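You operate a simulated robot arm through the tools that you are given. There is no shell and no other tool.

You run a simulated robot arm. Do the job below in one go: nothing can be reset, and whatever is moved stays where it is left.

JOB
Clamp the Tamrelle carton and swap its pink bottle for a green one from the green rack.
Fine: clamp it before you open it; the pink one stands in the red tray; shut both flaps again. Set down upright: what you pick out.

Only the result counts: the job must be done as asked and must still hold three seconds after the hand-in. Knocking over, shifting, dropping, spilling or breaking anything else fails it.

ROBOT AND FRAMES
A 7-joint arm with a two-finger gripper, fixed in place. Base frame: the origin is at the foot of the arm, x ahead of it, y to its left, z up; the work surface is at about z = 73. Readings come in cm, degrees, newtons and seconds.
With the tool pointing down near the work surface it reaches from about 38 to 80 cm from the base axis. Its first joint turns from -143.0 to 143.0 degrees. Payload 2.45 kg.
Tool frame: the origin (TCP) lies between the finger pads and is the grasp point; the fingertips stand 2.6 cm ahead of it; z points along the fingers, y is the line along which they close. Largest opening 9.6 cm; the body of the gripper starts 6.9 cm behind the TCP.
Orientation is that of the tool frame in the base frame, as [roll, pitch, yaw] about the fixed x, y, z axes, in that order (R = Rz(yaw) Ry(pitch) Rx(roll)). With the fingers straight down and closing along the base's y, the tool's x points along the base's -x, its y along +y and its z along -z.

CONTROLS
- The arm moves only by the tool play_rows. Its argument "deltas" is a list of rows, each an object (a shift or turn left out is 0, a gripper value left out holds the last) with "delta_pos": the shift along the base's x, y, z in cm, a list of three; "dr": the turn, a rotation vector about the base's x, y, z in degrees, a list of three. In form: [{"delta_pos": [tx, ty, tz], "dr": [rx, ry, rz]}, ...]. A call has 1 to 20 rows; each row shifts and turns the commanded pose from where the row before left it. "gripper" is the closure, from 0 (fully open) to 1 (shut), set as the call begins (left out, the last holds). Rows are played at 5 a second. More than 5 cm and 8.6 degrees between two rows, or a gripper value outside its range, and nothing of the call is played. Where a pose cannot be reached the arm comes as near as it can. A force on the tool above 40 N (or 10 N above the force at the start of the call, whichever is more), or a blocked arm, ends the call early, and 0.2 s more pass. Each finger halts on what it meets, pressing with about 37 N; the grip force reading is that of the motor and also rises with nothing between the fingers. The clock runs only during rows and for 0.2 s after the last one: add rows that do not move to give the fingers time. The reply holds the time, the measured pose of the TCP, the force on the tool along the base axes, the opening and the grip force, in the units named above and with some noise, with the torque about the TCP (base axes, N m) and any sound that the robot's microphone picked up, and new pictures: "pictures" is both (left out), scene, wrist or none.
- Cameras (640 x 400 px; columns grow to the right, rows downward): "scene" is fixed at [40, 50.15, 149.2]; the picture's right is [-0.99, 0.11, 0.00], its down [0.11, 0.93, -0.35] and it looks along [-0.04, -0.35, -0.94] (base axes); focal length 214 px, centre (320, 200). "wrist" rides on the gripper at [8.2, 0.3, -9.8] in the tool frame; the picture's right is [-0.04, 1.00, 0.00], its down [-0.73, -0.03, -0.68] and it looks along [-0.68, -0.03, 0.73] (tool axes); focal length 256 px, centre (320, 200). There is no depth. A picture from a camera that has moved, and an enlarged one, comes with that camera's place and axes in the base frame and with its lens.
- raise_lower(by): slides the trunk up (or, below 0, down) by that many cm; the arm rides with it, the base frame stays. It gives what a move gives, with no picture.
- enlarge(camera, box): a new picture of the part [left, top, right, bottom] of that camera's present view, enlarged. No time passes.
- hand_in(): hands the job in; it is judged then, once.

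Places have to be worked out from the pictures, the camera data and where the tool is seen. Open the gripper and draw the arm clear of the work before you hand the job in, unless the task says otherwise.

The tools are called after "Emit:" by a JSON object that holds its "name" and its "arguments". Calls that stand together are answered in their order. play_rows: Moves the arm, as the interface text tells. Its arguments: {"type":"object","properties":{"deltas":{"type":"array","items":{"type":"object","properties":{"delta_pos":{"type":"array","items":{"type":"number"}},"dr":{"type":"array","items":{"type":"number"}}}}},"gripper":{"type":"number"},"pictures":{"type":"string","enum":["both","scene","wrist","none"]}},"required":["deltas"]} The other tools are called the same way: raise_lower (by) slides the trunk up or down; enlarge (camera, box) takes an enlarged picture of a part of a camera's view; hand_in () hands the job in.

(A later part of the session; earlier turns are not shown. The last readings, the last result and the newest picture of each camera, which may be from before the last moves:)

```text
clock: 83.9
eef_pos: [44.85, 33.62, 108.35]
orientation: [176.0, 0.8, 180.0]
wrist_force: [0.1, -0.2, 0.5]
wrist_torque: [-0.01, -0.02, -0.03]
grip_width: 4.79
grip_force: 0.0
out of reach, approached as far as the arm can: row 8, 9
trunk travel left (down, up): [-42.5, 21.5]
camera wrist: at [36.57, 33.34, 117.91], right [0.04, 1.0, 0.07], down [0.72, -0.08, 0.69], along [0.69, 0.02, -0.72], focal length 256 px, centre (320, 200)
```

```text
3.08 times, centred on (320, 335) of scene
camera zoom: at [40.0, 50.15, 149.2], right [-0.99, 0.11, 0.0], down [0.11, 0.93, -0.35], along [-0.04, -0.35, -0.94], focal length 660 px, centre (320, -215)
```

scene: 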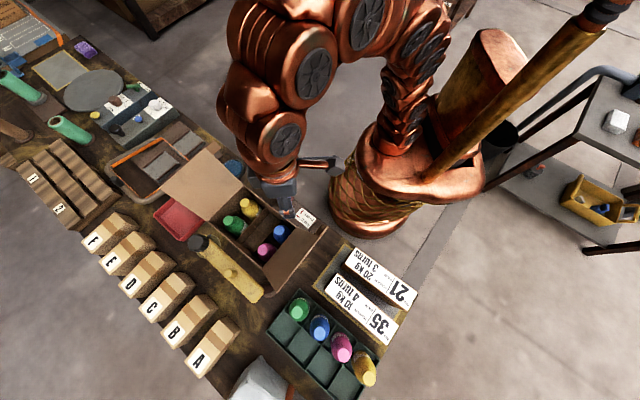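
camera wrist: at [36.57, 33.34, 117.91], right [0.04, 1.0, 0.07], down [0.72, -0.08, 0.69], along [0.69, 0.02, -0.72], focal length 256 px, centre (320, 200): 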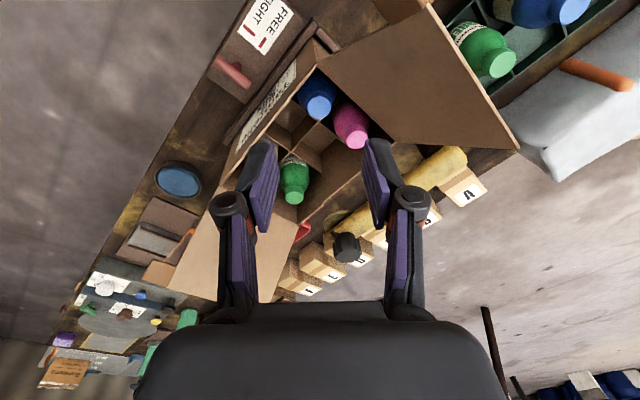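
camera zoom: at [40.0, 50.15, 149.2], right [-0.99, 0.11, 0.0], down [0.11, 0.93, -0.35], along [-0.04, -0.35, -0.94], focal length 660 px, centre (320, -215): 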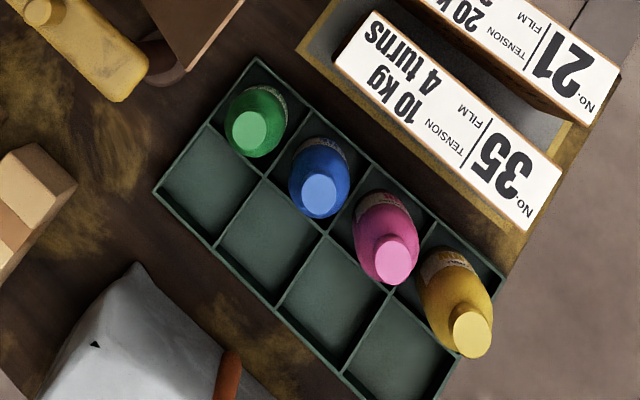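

Pink's cap is at about (55.3, 40.0, 86.0), dividers top at z ≈ 80.5, and the tray spans u ≈ 37–52, n ≈ 73.5–83 (about 87 cm from the base axis). I'll need to hold the bottle with the tool leaning inward, so I'll turn to yaw about 45° and test whether I can reach the tray with a 30° lean.

Emit:
{"name": "play_rows", "arguments": {"deltas": [{"dr": [0, 0, -8]}, {"dr": [0, 0, -8]}, {"dr": [0, 0, -8]}, {"dr": [0, 0, -8]}, {"dr": [0, 0, -8]}, {"dr": [0, 0, -8]}, {"dr": [0, 0, -8]}, {"dr": [0, 0, -8]}, {"dr": [0, 0, -8]}, {"dr": [0, 0, -8]}, {"dr": [0, 0, -8]}, {"dr": [0, 0, -8]}, {"dr": [0, 0, -8]}, {"dr": [0, 0, -8]}, {"dr": [0, 0, -8]}, {"dr": [0, 0, -8]}, {"dr": [0, 0, -7]}, {}], "pictures": "none"}}

```text
clock: 87.7
eef_pos: [44.8, 32.01, 108.01]
orientation: [176.1, 0.7, 45.1]
wrist_force: [0.5, 0.6, -0.3]
wrist_torque: [-0.01, 0.03, 0.0]
grip_width: 4.8
grip_force: 0.2
out of reach, approached as far as the arm can: row 17
trunk travel left (down, up): [-42.5, 21.5]
```

Now leaning 30° inward and moving out above the tray, high over the flap, to test reach.

Emit:
{"name": "play_rows", "arguments": {"deltas": [{"delta_pos": [3.5, 0.5, 0.5], "dr": [2.7, 2.7, 0]}, {"delta_pos": [3.5, 0.5, 0.5], "dr": [5.3, -5.3, 0]}, {"delta_pos": [3.5, 0.5, 0.5], "dr": [5.3, -5.3, 0]}, {"delta_pos": [3.5, 0.5, 0.5], "dr": [5.3, -5.3, 0]}, {"delta_pos": [3.5, 0.5, 0], "dr": [5.3, -5.3, 0]}, {"delta_pos": [3.7, -1.7, 0]}, {"delta_pos": [3.7, -1.7, 0]}, {"delta_pos": [3.7, -1.8, 0]}, {"delta_pos": [3.7, -1.8, 0]}, {"delta_pos": [3.7, -1.8, 0]}, {"delta_pos": [3.7, -1.8, 0]}, {}], "pictures": "both"}}

```text
clock: 90.3
eef_pos: [73.8, 26.68, 107.59]
orientation: [180.0, -29.3, 45.1]
wrist_force: [0.6, 0.7, -0.2]
wrist_torque: [-0.02, -0.05, -0.02]
grip_width: 4.81
grip_force: 0.1
out of reach, approached as far as the arm can: row 1, 9, 10, 11
trunk travel left (down, up): [-42.5, 21.5]
camera wrist: at [75.63, 28.17, 120.0], right [0.68, -0.73, -0.02], down [-0.71, -0.67, 0.23], along [-0.18, -0.15, -0.97], focal length 256 px, centre (320, 200)
```

scene: 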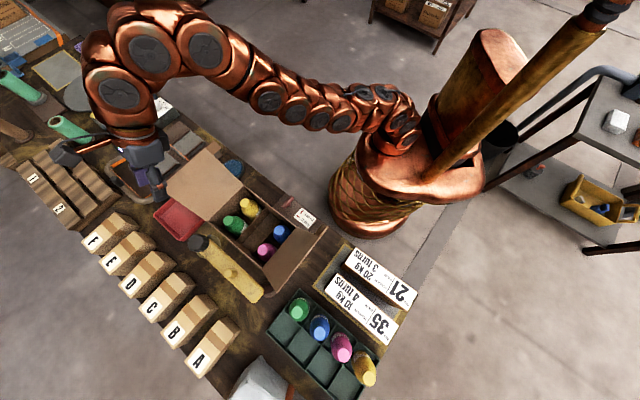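
wrist: 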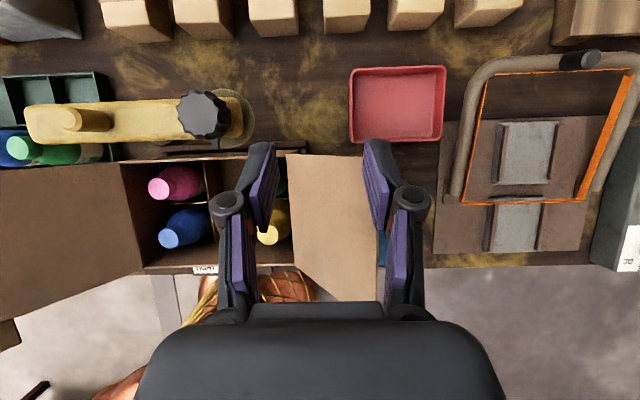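

From overhead I see the tray at about u 38–52.5, n 73–83.5. Reach stopped at r ≈ 78 because the trunk is low; I'll raise the trunk again, which should extend the reach over the tray, and test it.

Emit:
{"name": "raise_lower", "arguments": {"by": 18}}

Emit:
{"name": "play_rows", "arguments": {"deltas": [{"delta_pos": [1.5, -0.3, -4]}, {"delta_pos": [1.5, -0.3, -4]}, {"delta_pos": [1.5, -0.3, -4]}, {"delta_pos": [1.5, -0.3, -4]}, {"delta_pos": [1.5, -0.5, -3]}, {"delta_pos": [1.5, -0.5, -1]}, {}], "pictures": "both"}}

```text
clock: 92.3
eef_pos: [73.8, 26.64, 125.5]
orientation: [179.9, -29.1, 45.1]
wrist_force: [-0.5, -0.6, -0.6]
wrist_torque: [0.02, 0.0, -0.03]
grip_width: 4.81
grip_force: 0.0
trunk travel left (down, up): [-60.5, 3.5]
```

```text
clock: 93.9
eef_pos: [82.98, 24.42, 105.61]
orientation: [179.9, -29.2, 45.1]
wrist_force: [0.5, 0.1, 0.2]
wrist_torque: [-0.01, 0.04, 0.01]
grip_width: 4.8
grip_force: 0.0
trunk travel left (down, up): [-60.5, 3.5]
camera wrist: at [84.8, 25.97, 118.05], right [0.68, -0.73, -0.02], down [-0.71, -0.67, 0.24], along [-0.18, -0.15, -0.97], focal length 256 px, centre (320, 200)
```

scene: 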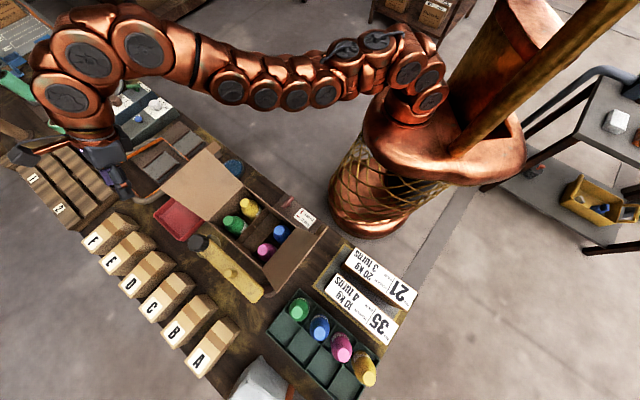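
wrist: 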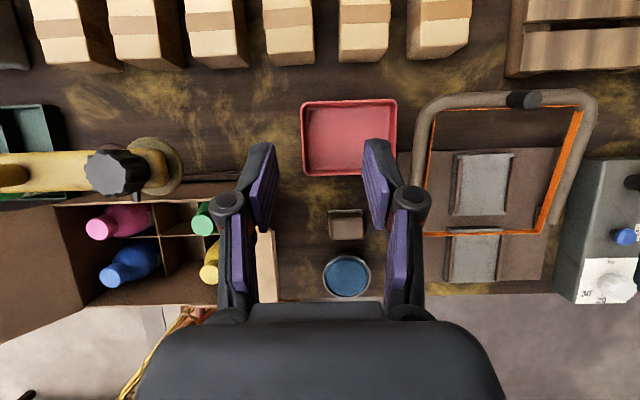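

Reach over the tray is fine now. I'll test lower down at the intended set-down spot (about (85, 23.7)), stopping well above the tray.

Emit:
{"name": "play_rows", "arguments": {"deltas": [{"delta_pos": [0.7, -0.2, -4]}, {"delta_pos": [0.7, -0.2, -4]}, {"delta_pos": [0.7, -0.2, -4]}, {"delta_pos": [0, 0, -4]}, {}], "pictures": "both"}}

```text
clock: 95.1
eef_pos: [84.84, 23.44, 89.59]
orientation: [179.9, -29.3, 44.9]
wrist_force: [-0.7, -1.1, -0.1]
wrist_torque: [0.05, 0.03, 0.01]
grip_width: 4.8
grip_force: 0.1
trunk travel left (down, up): [-60.5, 3.5]
camera wrist: at [86.65, 25.07, 102.13], right [0.68, -0.73, -0.02], down [-0.71, -0.66, 0.23], along [-0.18, -0.15, -0.97], focal length 256 px, centre (320, 200)
```

scene: 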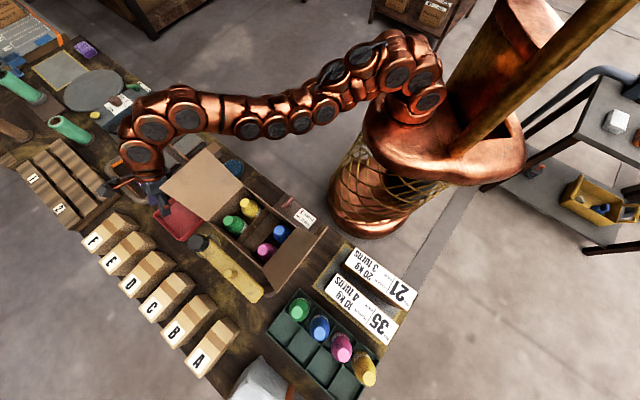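
wrist: 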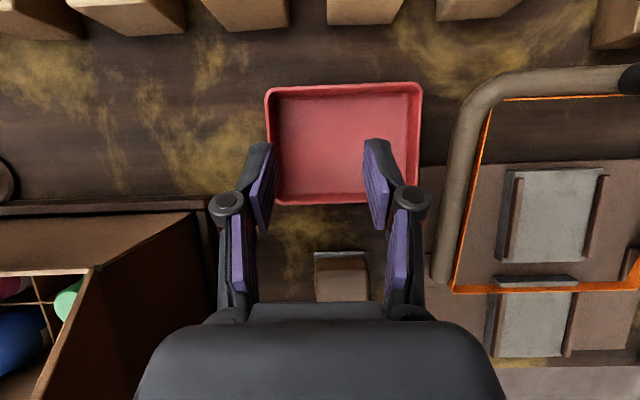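

The set-down spot works at this lean (the point below the TCP falls inside the tray). Now back up over the flap and to the pink bottle, keeping this orientation.

Emit:
{"name": "play_rows", "arguments": {"deltas": [{"delta_pos": [0, 0, 4.9]}, {"delta_pos": [0, 0, 4.9]}, {"delta_pos": [0, 0, 4.9]}, {"delta_pos": [0, 0, 4.9]}, {"delta_pos": [-3.7, 2.07, 0]}, {"delta_pos": [-3.7, 2.07, 0]}, {"delta_pos": [-3.7, 2.07, 0]}, {"delta_pos": [-3.7, 2.07, 0]}, {"delta_pos": [-3.7, 2.07, 0]}, {"delta_pos": [-3.7, 2.07, 0]}, {"delta_pos": [-3.7, 2.07, 0]}, {"delta_pos": [-3.64, 2.07, 0]}, {"delta_pos": [0, 0, -4]}, {"delta_pos": [0, 0, -4]}, {}], "pictures": "both"}}

Emit:
{"name": "enlarge", "arguments": {"camera": "wrist", "box": [220, 80, 420, 280]}}

```text
clock: 98.3
eef_pos: [53.87, 39.65, 100.47]
orientation: [179.9, -29.2, 45.0]
wrist_force: [-0.2, -0.5, 0.0]
wrist_torque: [-0.04, 0.0, -0.01]
grip_width: 4.82
grip_force: 0.1
out of reach, approached as far as the arm can: row 4
trunk travel left (down, up): [-60.5, 3.5]
camera wrist: at [55.59, 41.14, 112.88], right [0.68, -0.73, -0.02], down [-0.71, -0.67, 0.23], along [-0.18, -0.15, -0.97], focal length 256 px, centre (320, 200)
```

scene: 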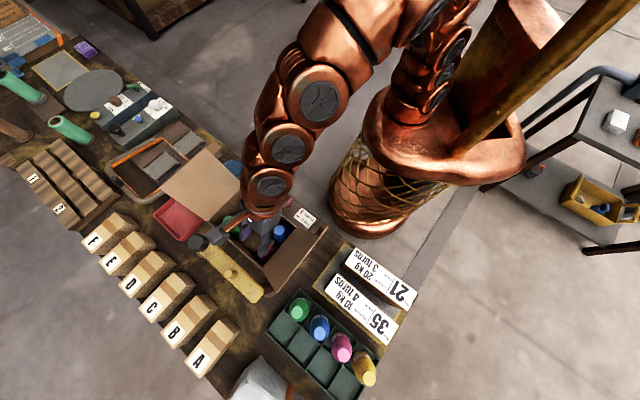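
wrist: 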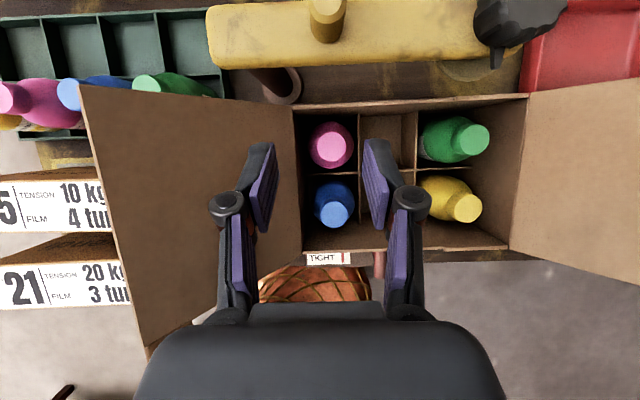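

```text
2.00 times, centred on (320, 180) of wrist
camera zoom: at [55.59, 41.14, 112.88], right [0.68, -0.73, -0.02], down [-0.71, -0.67, 0.23], along [-0.18, -0.15, -0.97], focal length 512 px, centre (320, 240)
```

zoom: 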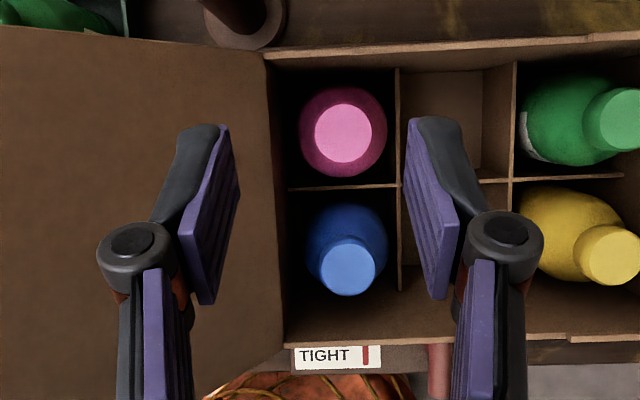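

Excellent overhead view: pink's cap is at (55.6, 40.0, 86) with a radius of about 1.5 cm. I'll narrow the fingers to 4.4 cm, centre over it and descend to just above.

Emit:
{"name": "play_rows", "arguments": {"deltas": [{"delta_pos": [1.73, 0.35, -2.0]}, {"delta_pos": [0, 0, -3.5]}, {"delta_pos": [0, 0, -3.5]}, {}], "gripper": 0.54, "pictures": "both"}}

Emit:
{"name": "enlarge", "arguments": {"camera": "wrist", "box": [220, 80, 420, 280]}}

```text
clock: 99.3
eef_pos: [55.48, 40.11, 91.33]
orientation: [-179.9, -29.3, 45.0]
wrist_force: [-1.3, 1.1, -0.1]
wrist_torque: [-0.01, -0.01, 0.0]
grip_width: 4.4
grip_force: 0.0
trunk travel left (down, up): [-60.5, 3.5]
camera wrist: at [57.3, 41.6, 103.85], right [0.68, -0.73, -0.02], down [-0.71, -0.67, 0.23], along [-0.18, -0.15, -0.97], focal length 256 px, centre (320, 200)
```

scene: 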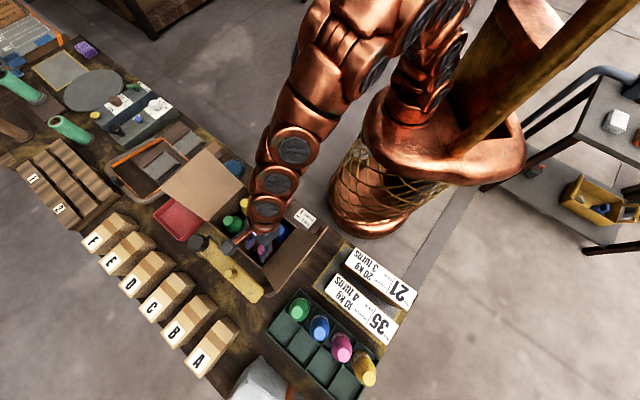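
wrist: 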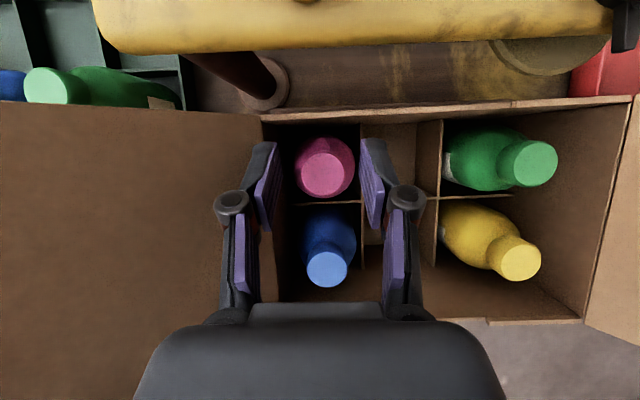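

```text
2.00 times, centred on (320, 180) of wrist
camera zoom: at [57.3, 41.6, 103.85], right [0.68, -0.73, -0.02], down [-0.71, -0.67, 0.23], along [-0.18, -0.15, -0.97], focal length 512 px, centre (320, 240)
```

zoom: 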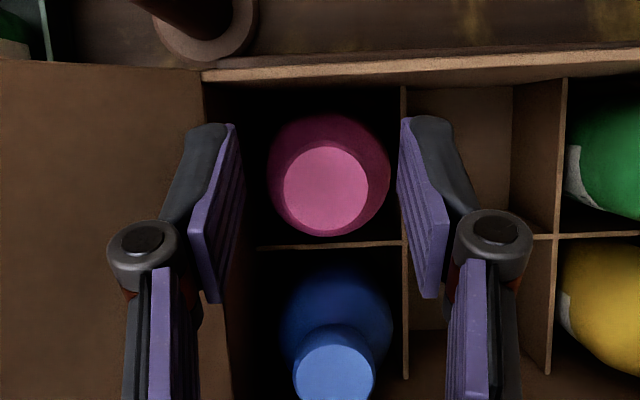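

Perfectly centred on the cap. Descending the last 4.6 cm and closing gently on the cap.

Emit:
{"name": "play_rows", "arguments": {"deltas": [{"delta_pos": [0, -0.05, -2.3]}, {"delta_pos": [0, -0.05, -2.3]}, {}], "pictures": "wrist"}}

Emit:
{"name": "play_rows", "arguments": {"deltas": [{}, {}, {}, {}], "gripper": 1, "pictures": "both"}}

```text
clock: 100.1
eef_pos: [55.57, 39.9, 86.79]
orientation: [179.8, -29.3, 45.0]
wrist_force: [5.5, -3.2, 5.3]
wrist_torque: [0.15, 0.18, 0.01]
grip_width: 4.01
grip_force: 0.0
trunk travel left (down, up): [-60.5, 3.5]
camera wrist: at [57.37, 41.43, 99.27], right [0.68, -0.73, -0.02], down [-0.71, -0.67, 0.23], along [-0.18, -0.15, -0.97], focal length 256 px, centre (320, 200)
```

wrist: 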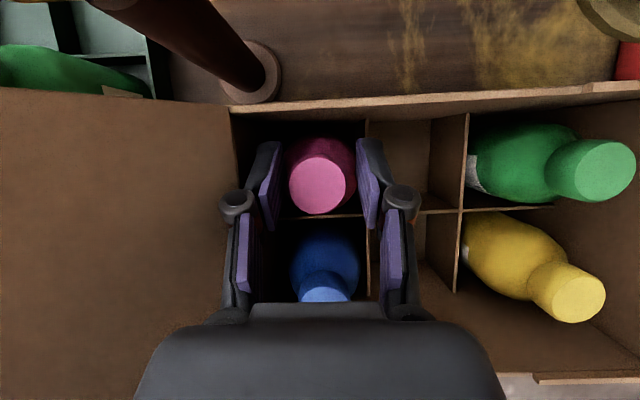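

```text
clock: 101.1
eef_pos: [55.46, 39.98, 86.68]
orientation: [179.9, -29.2, 45.0]
wrist_force: [0.2, -0.2, -0.1]
wrist_torque: [0.04, 0.02, -0.02]
grip_width: 3.06
grip_force: 36.8
trunk travel left (down, up): [-60.5, 3.5]
camera wrist: at [57.32, 41.48, 99.19], right [0.68, -0.73, -0.02], down [-0.71, -0.67, 0.24], along [-0.18, -0.15, -0.97], focal length 256 px, centre (320, 200)
```

scene: 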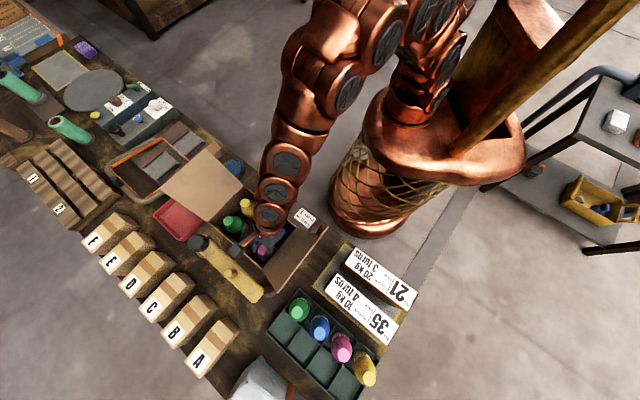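
wrist: 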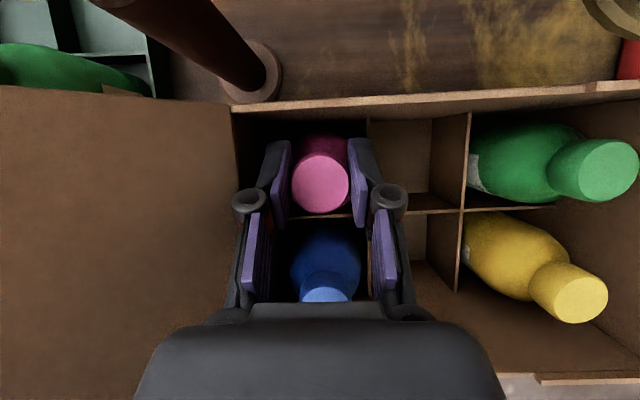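

The cap is held (3.06 cm, forces nil). Lifting slowly to verify the hold.

Emit:
{"name": "play_rows", "arguments": {"deltas": [{"delta_pos": [0, 0, 1.5]}, {"delta_pos": [0, 0, 2]}, {"delta_pos": [0, 0, 2.5]}, {}], "pictures": "both"}}

```text
clock: 102.1
eef_pos: [55.45, 39.89, 92.67]
orientation: [179.9, -29.0, 45.0]
wrist_force: [-0.4, 0.9, -2.0]
wrist_torque: [0.03, 0.0, 0.0]
grip_width: 3.07
grip_force: 37.3
trunk travel left (down, up): [-60.5, 3.5]
camera wrist: at [57.33, 41.4, 105.14], right [0.68, -0.73, -0.02], down [-0.71, -0.67, 0.24], along [-0.18, -0.15, -0.97], focal length 256 px, centre (320, 200)
```

scene: 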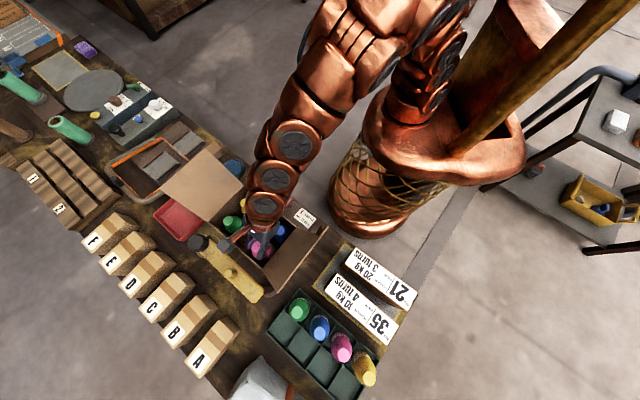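
wrist: 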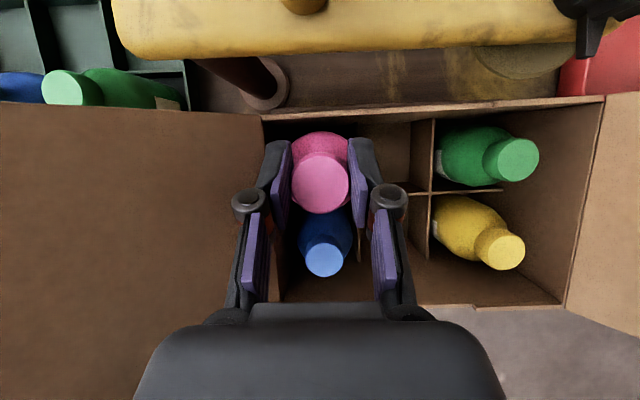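

The bottle is up (about 2 N). Continue straight up until its base is above the yellow arm's knob.

Emit:
{"name": "play_rows", "arguments": {"deltas": [{"delta_pos": [0, 0, 3]}, {"delta_pos": [0, 0, 3]}, {"delta_pos": [0, 0, 3]}, {"delta_pos": [0, 0, 3]}, {"delta_pos": [0, 0, 3]}, {"delta_pos": [0, 0, 3]}, {}], "pictures": "both"}}

```text
clock: 103.7
eef_pos: [55.41, 39.98, 110.75]
orientation: [179.9, -29.2, 45.0]
wrist_force: [0.5, -0.4, -2.0]
wrist_torque: [0.0, 0.03, 0.01]
grip_width: 3.06
grip_force: 37.3
trunk travel left (down, up): [-60.5, 3.5]
camera wrist: at [57.28, 41.53, 123.16], right [0.68, -0.73, -0.02], down [-0.71, -0.66, 0.24], along [-0.18, -0.15, -0.97], focal length 256 px, centre (320, 200)
```

scene: 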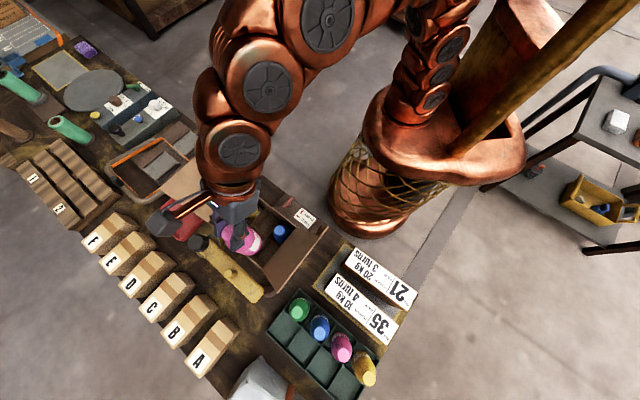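
wrist: 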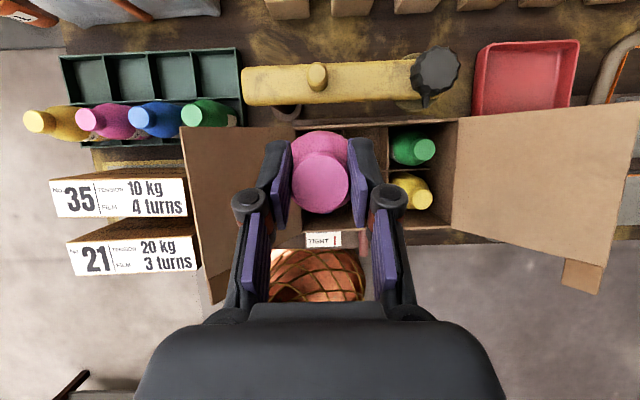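

Base of the bottle is at about z = 98, clear of the knob. Moving across to the tray, passing outside the flap's edge.

Emit:
{"name": "play_rows", "arguments": {"deltas": [{"delta_pos": [2.92, -0.65, 0]}, {"delta_pos": [2.92, -0.65, 0]}, {"delta_pos": [2.92, -0.65, 0]}, {"delta_pos": [2.92, -0.65, 0]}, {"delta_pos": [2.92, -0.65, 0]}, {"delta_pos": [2.92, -0.65, 0]}, {}], "pictures": "both"}}

```text
clock: 105.3
eef_pos: [72.89, 36.13, 110.72]
orientation: [179.9, -29.0, 45.0]
wrist_force: [-0.1, -0.1, -2.3]
wrist_torque: [-0.02, -0.03, 0.05]
grip_width: 3.02
grip_force: 37.3
trunk travel left (down, up): [-60.5, 3.5]
camera wrist: at [74.72, 37.6, 123.11], right [0.68, -0.73, -0.02], down [-0.71, -0.67, 0.24], along [-0.18, -0.15, -0.97], focal length 256 px, centre (320, 200)
```

scene: 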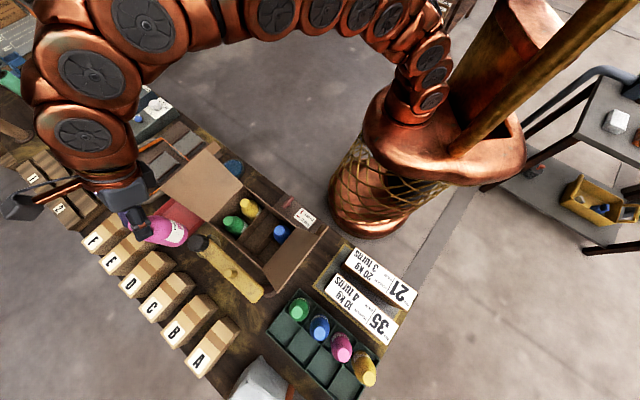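
wrist: 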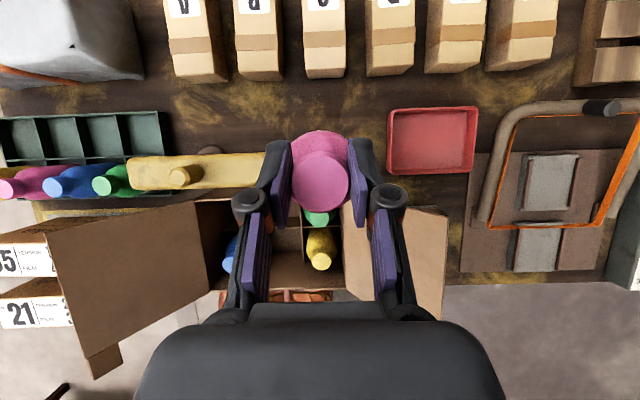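

Passing the knob with clearance. Now across and slightly down to above the tray.

Emit:
{"name": "play_rows", "arguments": {"deltas": [{"delta_pos": [2.07, -2.03, -0.6]}, {"delta_pos": [2.07, -2.03, -1.0]}, {"delta_pos": [2.07, -2.03, -1.2]}, {"delta_pos": [2.07, -2.03, -1.4]}, {"delta_pos": [2.07, -2.03, -1.4]}, {"delta_pos": [2.07, -2.03, -1.4]}, {}], "pictures": "both"}}

```text
clock: 106.9
eef_pos: [84.94, 23.57, 103.64]
orientation: [179.8, -29.2, 45.0]
wrist_force: [-0.3, 0.5, -2.1]
wrist_torque: [0.0, 0.02, -0.01]
grip_width: 3.06
grip_force: 37.0
out of reach, approached as far as the arm can: row 6
trunk travel left (down, up): [-60.5, 3.5]
camera wrist: at [86.71, 25.17, 116.0], right [0.68, -0.73, -0.02], down [-0.71, -0.67, 0.24], along [-0.18, -0.15, -0.97], focal length 256 px, centre (320, 200)
```

scene: 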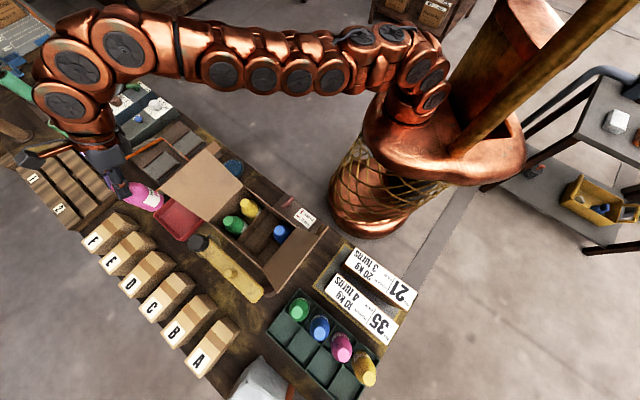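
wrist: 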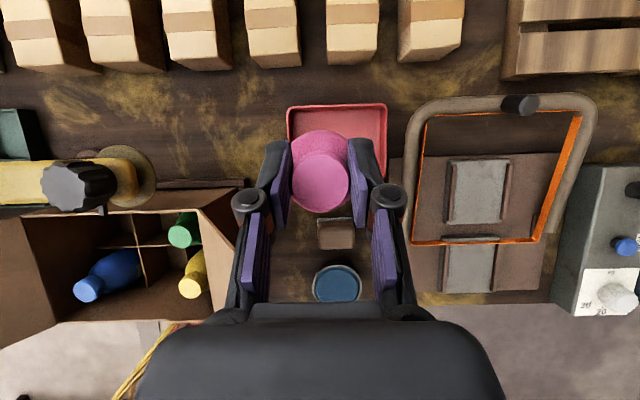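

Above the tray. Descending towards it.

Emit:
{"name": "play_rows", "arguments": {"deltas": [{"delta_pos": [0.0, 0.0, -3]}, {"delta_pos": [0.1, 0.1, -3]}, {"delta_pos": [0.1, 0.1, -3]}, {"delta_pos": [0.1, 0.1, -3]}, {"delta_pos": [0, 0, -1.5]}, {}], "pictures": "both"}}

Emit:
{"name": "enlarge", "arguments": {"camera": "scene", "box": [100, 140, 230, 260]}}

```text
clock: 108.3
eef_pos: [85.19, 23.86, 90.08]
orientation: [179.9, -29.2, 45.1]
wrist_force: [-0.6, 0.2, -2.9]
wrist_torque: [0.0, -0.01, 0.02]
grip_width: 3.06
grip_force: 37.2
trunk travel left (down, up): [-60.5, 3.5]
camera wrist: at [86.99, 25.5, 102.53], right [0.68, -0.73, -0.02], down [-0.71, -0.67, 0.23], along [-0.18, -0.15, -0.97], focal length 256 px, centre (320, 200)
```

scene: 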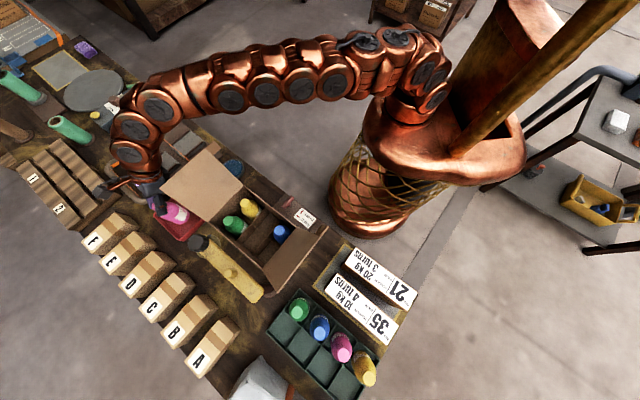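
wrist: 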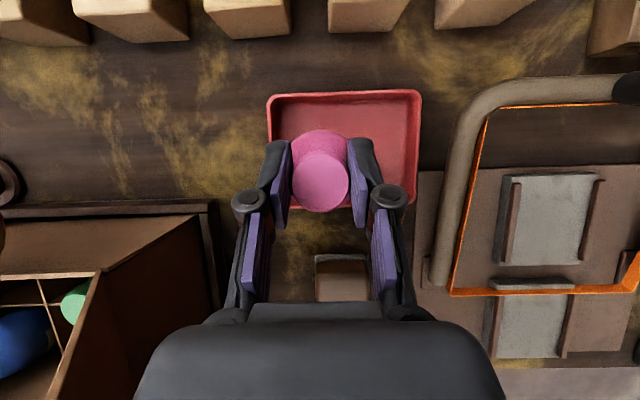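

```text
3.33 times, centred on (165, 200) of scene
camera zoom: at [40.0, 50.15, 149.2], right [-0.99, 0.11, 0.0], down [0.11, 0.93, -0.35], along [-0.04, -0.35, -0.94], focal length 715 px, centre (837, 200)
```

zoom: 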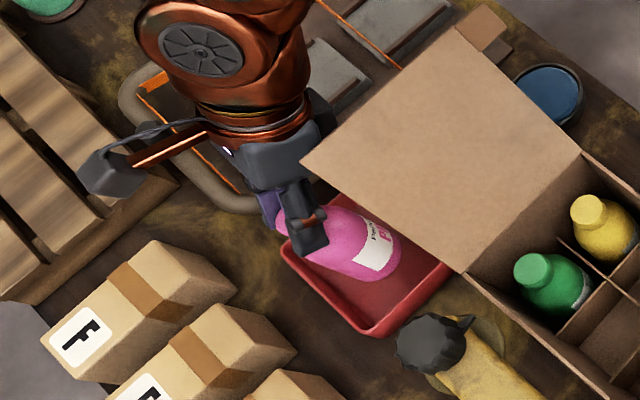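

The base lies inside the tray but a little near its front edge. I'll shift about 0.9 cm further out before setting down.

Emit:
{"name": "play_rows", "arguments": {"deltas": [{"delta_pos": [0.4, 0.2, -0.5]}, {"delta_pos": [0.4, 0.2, -0.5]}, {}], "pictures": "both"}}

Emit:
{"name": "enlarge", "arguments": {"camera": "scene", "box": [130, 170, 220, 250]}}

```text
clock: 109.1
eef_pos: [85.98, 24.39, 89.07]
orientation: [179.8, -29.1, 45.0]
wrist_force: [-1.0, 0.9, -2.9]
wrist_torque: [0.03, -0.04, -0.02]
grip_width: 3.06
grip_force: 37.2
trunk travel left (down, up): [-60.5, 3.5]
camera wrist: at [87.76, 25.97, 101.51], right [0.68, -0.73, -0.02], down [-0.71, -0.67, 0.24], along [-0.18, -0.15, -0.97], focal length 256 px, centre (320, 200)
```

scene: 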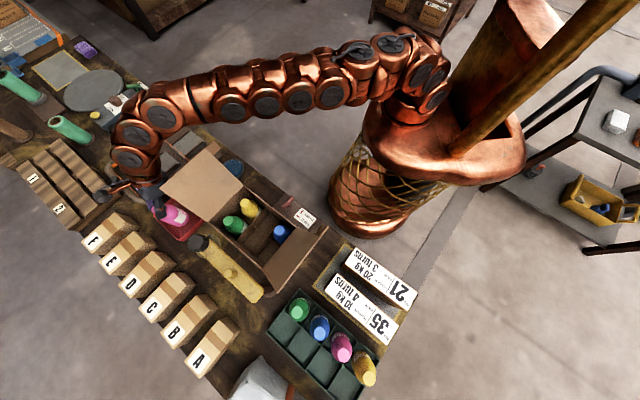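
wrist: 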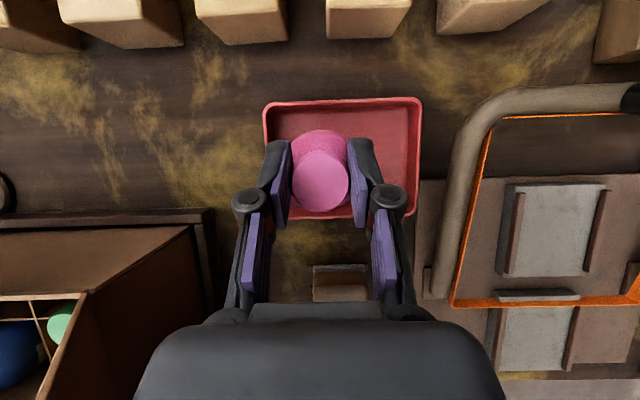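

```text
5.00 times, centred on (175, 210) of scene
camera zoom: at [40.0, 50.15, 149.2], right [-0.99, 0.11, 0.0], down [0.11, 0.93, -0.35], along [-0.04, -0.35, -0.94], focal length 1072 px, centre (1045, 150)
```

zoom: 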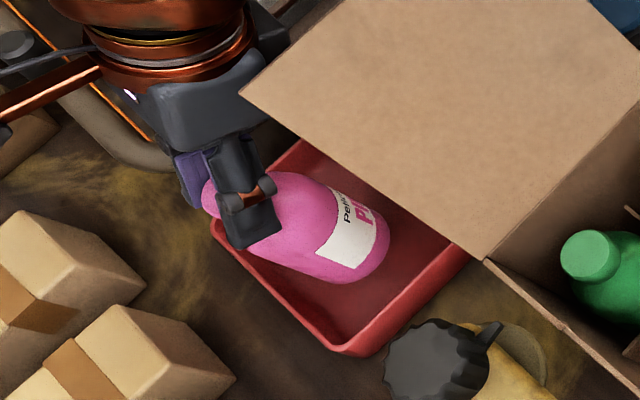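

The base is now well within the tray. Lowering in small steps until it touches the floor.

Emit:
{"name": "play_rows", "arguments": {"deltas": [{"delta_pos": [0, 0, -0.8]}, {"delta_pos": [0, 0, -0.7]}, {"delta_pos": [0, 0, -0.4]}, {}], "pictures": "none"}}

Emit:
{"name": "play_rows", "arguments": {"deltas": [{"delta_pos": [0, 0, -0.25]}, {"delta_pos": [0, 0, -0.25]}, {}], "pictures": "none"}}

```text
clock: 110.1
eef_pos: [85.9, 24.36, 87.19]
orientation: [180.0, -29.2, 45.0]
wrist_force: [-0.2, -0.7, -3.3]
wrist_torque: [-0.01, -0.01, -0.04]
grip_width: 3.05
grip_force: 37.1
trunk travel left (down, up): [-60.5, 3.5]
```

```text
clock: 110.9
eef_pos: [85.94, 24.47, 86.78]
orientation: [-180.0, -29.2, 45.0]
wrist_force: [-0.5, -0.2, -2.8]
wrist_torque: [-0.04, 0.01, 0.0]
grip_width: 3.06
grip_force: 36.7
trunk travel left (down, up): [-60.5, 3.5]
```

No contact yet at z = 86.8; continuing down in small steps.

Emit:
{"name": "play_rows", "arguments": {"deltas": [{"delta_pos": [0, 0, -0.25]}, {"delta_pos": [0, 0, -0.2]}, {}], "pictures": "none"}}

Emit:
{"name": "play_rows", "arguments": {"deltas": [{"delta_pos": [0, 0, -0.2]}, {"delta_pos": [0, 0, -0.15]}, {}], "pictures": "both"}}

```text
clock: 111.7
eef_pos: [85.98, 24.45, 86.25]
orientation: [179.9, -29.1, 45.0]
wrist_force: [-0.6, 0.5, -2.3]
wrist_torque: [-0.01, 0.01, 0.01]
grip_width: 3.06
grip_force: 37.1
trunk travel left (down, up): [-60.5, 3.5]
```

```text
clock: 112.5
eef_pos: [86.08, 24.43, 86.0]
orientation: [179.8, -29.3, 45.0]
wrist_force: [-0.9, 0.0, 13.7]
wrist_torque: [-0.07, 0.21, 0.0]
grip_width: 3.07
grip_force: 36.9
trunk travel left (down, up): [-60.5, 3.5]
camera wrist: at [87.76, 25.93, 98.63], right [0.68, -0.73, -0.02], down [-0.71, -0.67, 0.23], along [-0.18, -0.15, -0.97], focal length 256 px, centre (320, 200)
```

scene: 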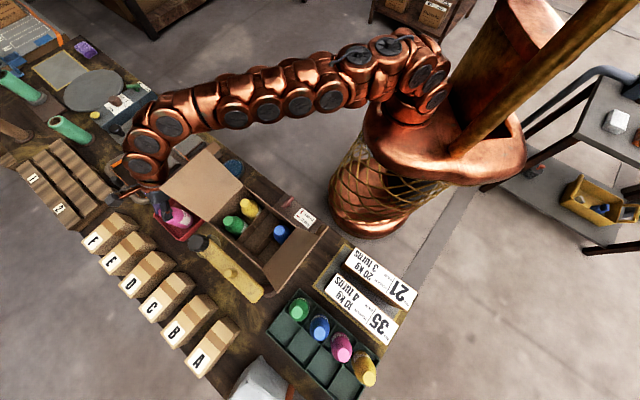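
wrist: 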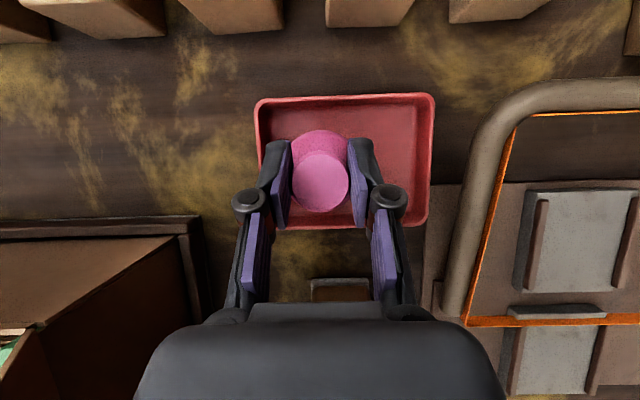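

The bottle touched the floor at z ≈ 86.0 (upward force about 16 N). Easing up a touch, then opening the fingers.

Emit:
{"name": "play_rows", "arguments": {"deltas": [{"delta_pos": [0, 0, 0.12]}, {}], "pictures": "none"}}

Emit:
{"name": "play_rows", "arguments": {"deltas": [{}, {}, {}, {}], "gripper": 0.52, "pictures": "both"}}

```text
clock: 113.1
eef_pos: [85.97, 24.4, 86.15]
orientation: [179.7, -29.3, 45.0]
wrist_force: [4.5, 2.2, 9.2]
wrist_torque: [0.26, -0.46, -0.01]
grip_width: 3.05
grip_force: 36.6
trunk travel left (down, up): [-60.5, 3.5]
```

```text
clock: 114.1
eef_pos: [86.0, 24.43, 86.0]
orientation: [179.9, -29.2, 45.0]
wrist_force: [0.3, 1.3, -0.3]
wrist_torque: [0.0, 0.02, -0.04]
grip_width: 4.6
grip_force: 0.1
trunk travel left (down, up): [-60.5, 3.5]
camera wrist: at [87.78, 25.94, 98.53], right [0.68, -0.73, -0.02], down [-0.71, -0.67, 0.24], along [-0.18, -0.15, -0.97], focal length 256 px, centre (320, 200)
```

scene: 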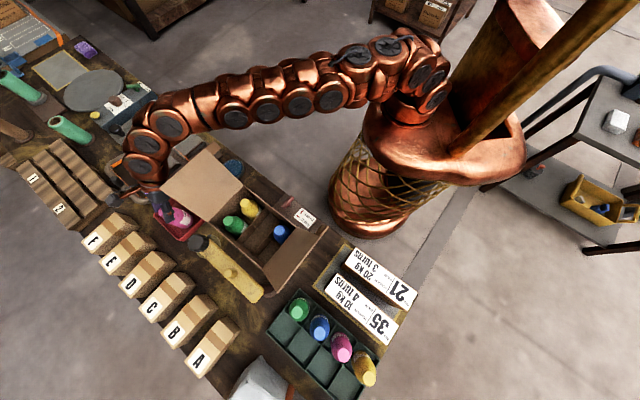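
wrist: 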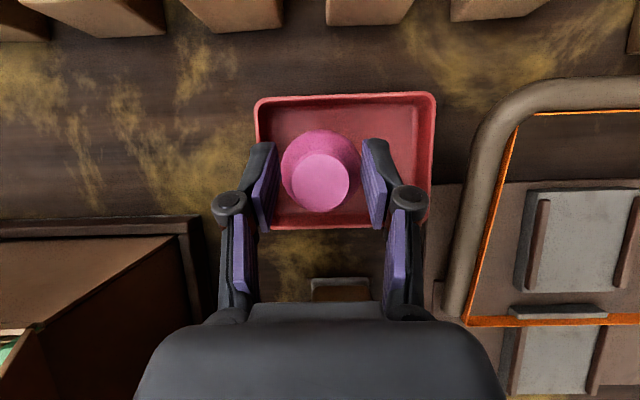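

The pink bottle stands on its own in the tray. Lifting straight up off it, then up and slightly inward.

Emit:
{"name": "play_rows", "arguments": {"deltas": [{"delta_pos": [0, 0, 2]}, {"delta_pos": [0, 0, 3]}, {"delta_pos": [0, 0, 3]}, {"delta_pos": [-0.4, -0.1, 3.5]}, {"delta_pos": [-0.6, -0.1, 3.5]}, {"delta_pos": [-1.0, -0.1, 3.5]}, {"delta_pos": [-2.0, 0.4, 3.0]}, {}], "pictures": "both"}}

Emit:
{"name": "enlarge", "arguments": {"camera": "scene", "box": [130, 170, 220, 250]}}

```text
clock: 115.9
eef_pos: [81.86, 24.37, 107.5]
orientation: [179.9, -29.3, 45.1]
wrist_force: [-0.3, -0.4, -0.6]
wrist_torque: [-0.01, -0.02, 0.0]
grip_width: 4.59
grip_force: 0.0
trunk travel left (down, up): [-60.5, 3.5]
camera wrist: at [83.64, 26.01, 119.99], right [0.68, -0.73, -0.02], down [-0.71, -0.67, 0.23], along [-0.18, -0.15, -0.97], focal length 256 px, centre (320, 200)
```

scene: 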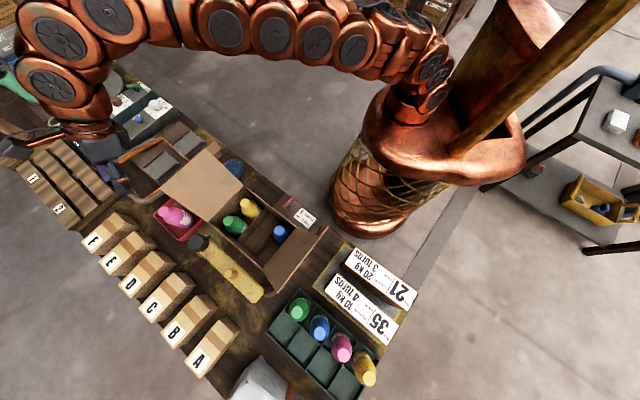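
wrist: 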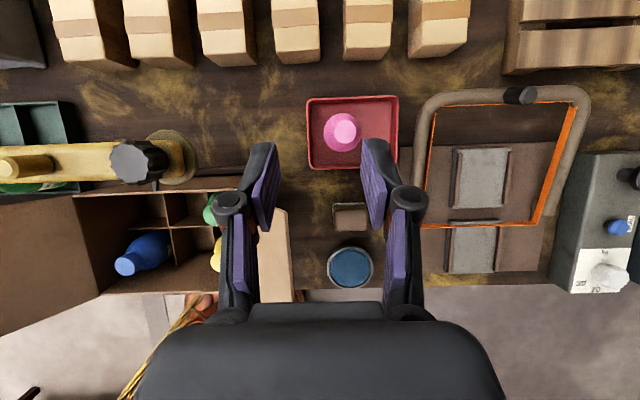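

```text
5.00 times, centred on (175, 210) of scene
camera zoom: at [40.0, 50.15, 149.2], right [-0.99, 0.11, 0.0], down [0.11, 0.93, -0.35], along [-0.04, -0.35, -0.94], focal length 1072 px, centre (1045, 150)
```

zoom: 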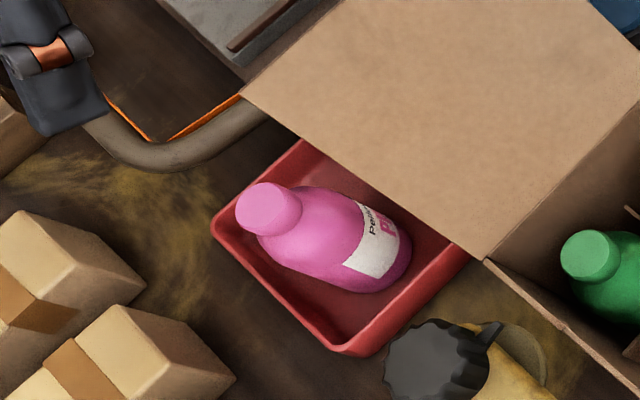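

The pink bottle stands upright in the tray. Next the green bottle: I'll move along the back of the carton to above the rack, turning the yaw from 45° to 0° so the hand leans away from flap 1.

Emit:
{"name": "play_rows", "arguments": {"deltas": [{"delta_pos": [-3.45, 3.31, 0.3], "dr": [0, 0, -4.5]}, {"delta_pos": [-3.45, 3.31, 0.3], "dr": [0, 0, -4.5]}, {"delta_pos": [-3.45, 3.31, 0], "dr": [0, 0, -4.5]}, {"delta_pos": [-3.45, 3.31, 0], "dr": [0, 0, -4.5]}, {"delta_pos": [-3.45, 3.31, 0], "dr": [0, 0, -4.5]}, {"delta_pos": [-3.45, 3.31, 0], "dr": [0, 0, -4.5]}, {"delta_pos": [-3.45, 3.31, 0], "dr": [0, 0, -4.5]}, {"delta_pos": [-3.45, 3.31, 0], "dr": [0, 0, -4.5]}, {"delta_pos": [-3.45, 3.31, 0], "dr": [0, 0, -4.5]}, {"delta_pos": [-3.45, 3.31, 0], "dr": [0, 0, -4.5]}, {}], "gripper": 0.5, "pictures": "both"}}

```text
clock: 118.3
eef_pos: [52.26, 38.93, 101.06]
orientation: [-177.6, -29.4, 18.8]
wrist_force: [0.1, 0.7, 0.4]
wrist_torque: [-0.05, -0.01, -0.03]
grip_width: 4.78
grip_force: 0.0
out of reach, approached as far as the arm can: row 4, 5, 6, 7, 8, 9, 10
trunk travel left (down, up): [-60.5, 3.5]
camera wrist: at [54.74, 39.07, 113.51], right [0.31, -0.95, -0.06], down [-0.92, -0.31, 0.23], along [-0.24, -0.02, -0.97], focal length 256 px, centre (320, 200)
```

scene: 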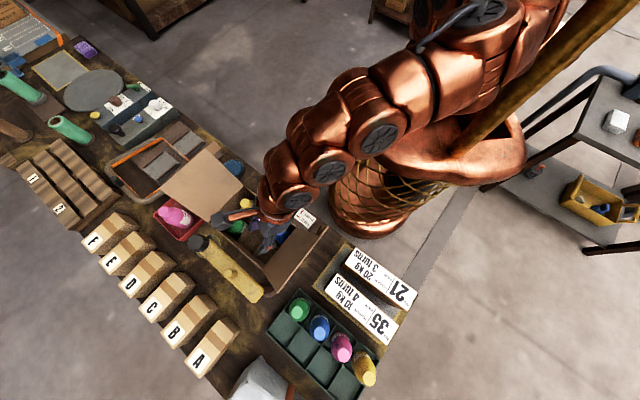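
wrist: 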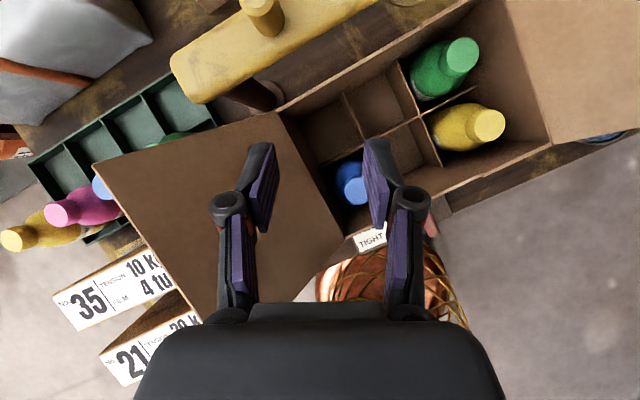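

The yaw can't go that far here and the arm stopped short above the carton (no contact, forces nil). I'll lift, straighten the tool upright, and turn back the other way to about yaw 205° for the green bottle.

Emit:
{"name": "play_rows", "arguments": {"deltas": [{"delta_pos": [0, 0, 3]}, {"delta_pos": [0, 0, 3]}, {"delta_pos": [0, 0, 2.5]}, {"dr": [-2.37, 6.96, 0]}, {"dr": [-2.37, 6.96, 0]}, {"dr": [-2.37, 6.96, 0]}, {"dr": [-2.37, 6.96, 0]}, {"dr": [0, 0, 8]}, {"dr": [0, 0, 8]}, {"dr": [0, 0, 8]}, {"dr": [0, 0, 8]}, {"dr": [0, 0, 8]}, {"dr": [0, 0, 8]}, {"dr": [0, 0, 8]}, {"dr": [0, 0, 8]}, {"dr": [0, 0, 8]}, {"dr": [0, 0, 8]}, {"dr": [0, 0, 8]}, {"dr": [0, 0, 8]}, {}], "pictures": "none"}}

```text
clock: 122.5
eef_pos: [41.35, 31.9, 105.57]
orientation: [-178.2, -3.3, 114.5]
wrist_force: [0.5, 0.3, 0.1]
wrist_torque: [0.0, -0.02, -0.02]
grip_width: 4.79
grip_force: 0.1
out of reach, approached as far as the arm can: row 1, 2, 3, 4, 5, 6, 7
trunk travel left (down, up): [-60.5, 3.5]
```

The arm stayed clear of everything and is nearly upright. Straightening fully and continuing the yaw to about 205°, moving up and towards the rack side.

Emit:
{"name": "play_rows", "arguments": {"deltas": [{"delta_pos": [0, 0.5, 0.5], "dr": [-2.25, -3.0, 0]}, {"dr": [0, 0, 8.2]}, {"dr": [0, 0, 8.2]}, {"dr": [0, 0, 8.2]}, {"dr": [0, 0, 8.2]}, {"dr": [0, 0, 8.2]}, {"dr": [0, 0, 8.2]}, {"dr": [0, 0, 8.2]}, {"dr": [0, 0, 8.2]}, {"dr": [0, 0, 8.2]}, {"dr": [0, 0, 8.2]}, {"dr": [0, 0, 8.2]}, {}], "pictures": "both"}}

```text
clock: 125.3
eef_pos: [41.38, 32.56, 106.02]
orientation: [180.0, 0.0, -155.2]
wrist_force: [0.3, 0.2, -0.4]
wrist_torque: [-0.01, 0.02, 0.0]
grip_width: 4.8
grip_force: 0.1
trunk travel left (down, up): [-60.5, 3.5]
camera wrist: at [33.78, 29.49, 115.73], right [-0.38, 0.92, 0.0], down [0.68, 0.28, 0.68], along [0.63, 0.26, -0.73], focal length 256 px, centre (320, 200)
```

scene: 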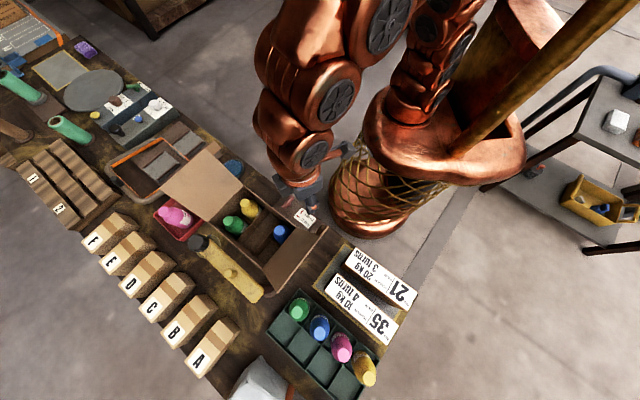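
wrist: 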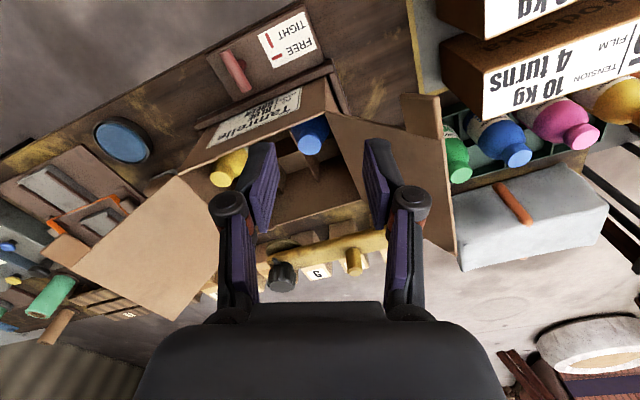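

Upright at yaw 205°. I'll go around the open flap on the robot side, then out over the film boxes to above the rack.

Emit:
{"name": "play_rows", "arguments": {"deltas": [{"delta_pos": [-3.1, 2.28, 0]}, {"delta_pos": [-3.1, 2.28, 0]}, {"delta_pos": [-3.1, 2.28, 0]}, {"delta_pos": [-3.1, 2.28, 0]}, {"delta_pos": [2.92, 2.8, 0]}, {"delta_pos": [2.92, 2.8, 0]}, {"delta_pos": [2.92, 2.8, -1]}, {"delta_pos": [2.92, 2.8, -2]}, {"delta_pos": [2.92, 2.8, -2]}, {"delta_pos": [2.92, 2.8, -2]}, {}], "pictures": "both"}}

Emit:
{"name": "enlarge", "arguments": {"camera": "wrist", "box": [220, 60, 440, 260]}}

```text
clock: 127.7
eef_pos: [46.16, 58.37, 98.95]
orientation: [-180.0, 0.0, -155.4]
wrist_force: [-1.0, 0.5, 0.2]
wrist_torque: [0.01, -0.06, 0.02]
grip_width: 4.79
grip_force: 0.1
trunk travel left (down, up): [-60.5, 3.5]
camera wrist: at [38.62, 55.35, 108.69], right [-0.38, 0.92, 0.0], down [0.68, 0.28, 0.68], along [0.63, 0.26, -0.73], focal length 256 px, centre (320, 200)
```

scene: 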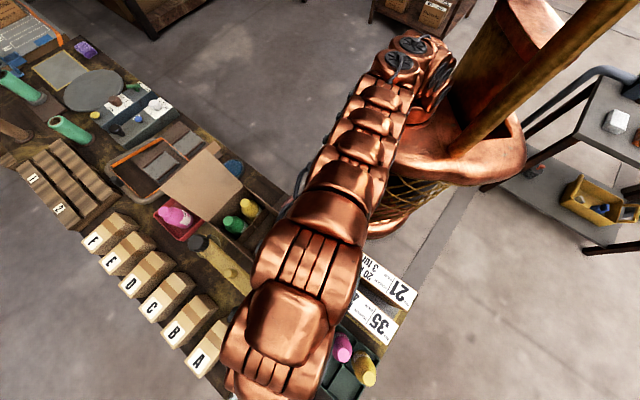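
wrist: 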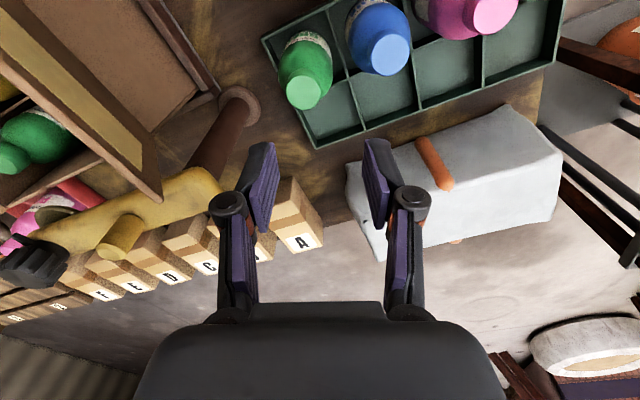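

```text
2.00 times, centred on (330, 160) of wrist
camera zoom: at [38.62, 55.35, 108.69], right [-0.38, 0.92, 0.0], down [0.68, 0.28, 0.68], along [0.63, 0.26, -0.73], focal length 512 px, centre (300, 280)
```

zoom: 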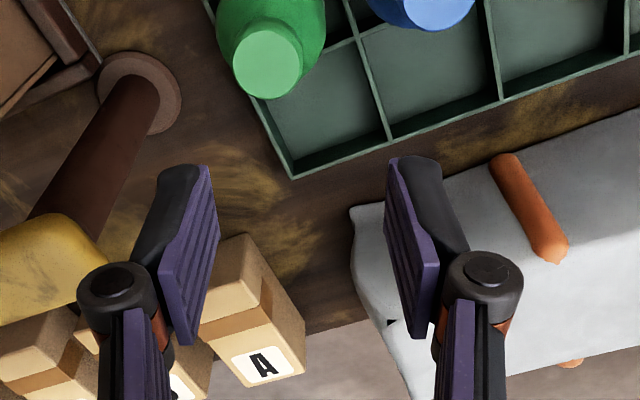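

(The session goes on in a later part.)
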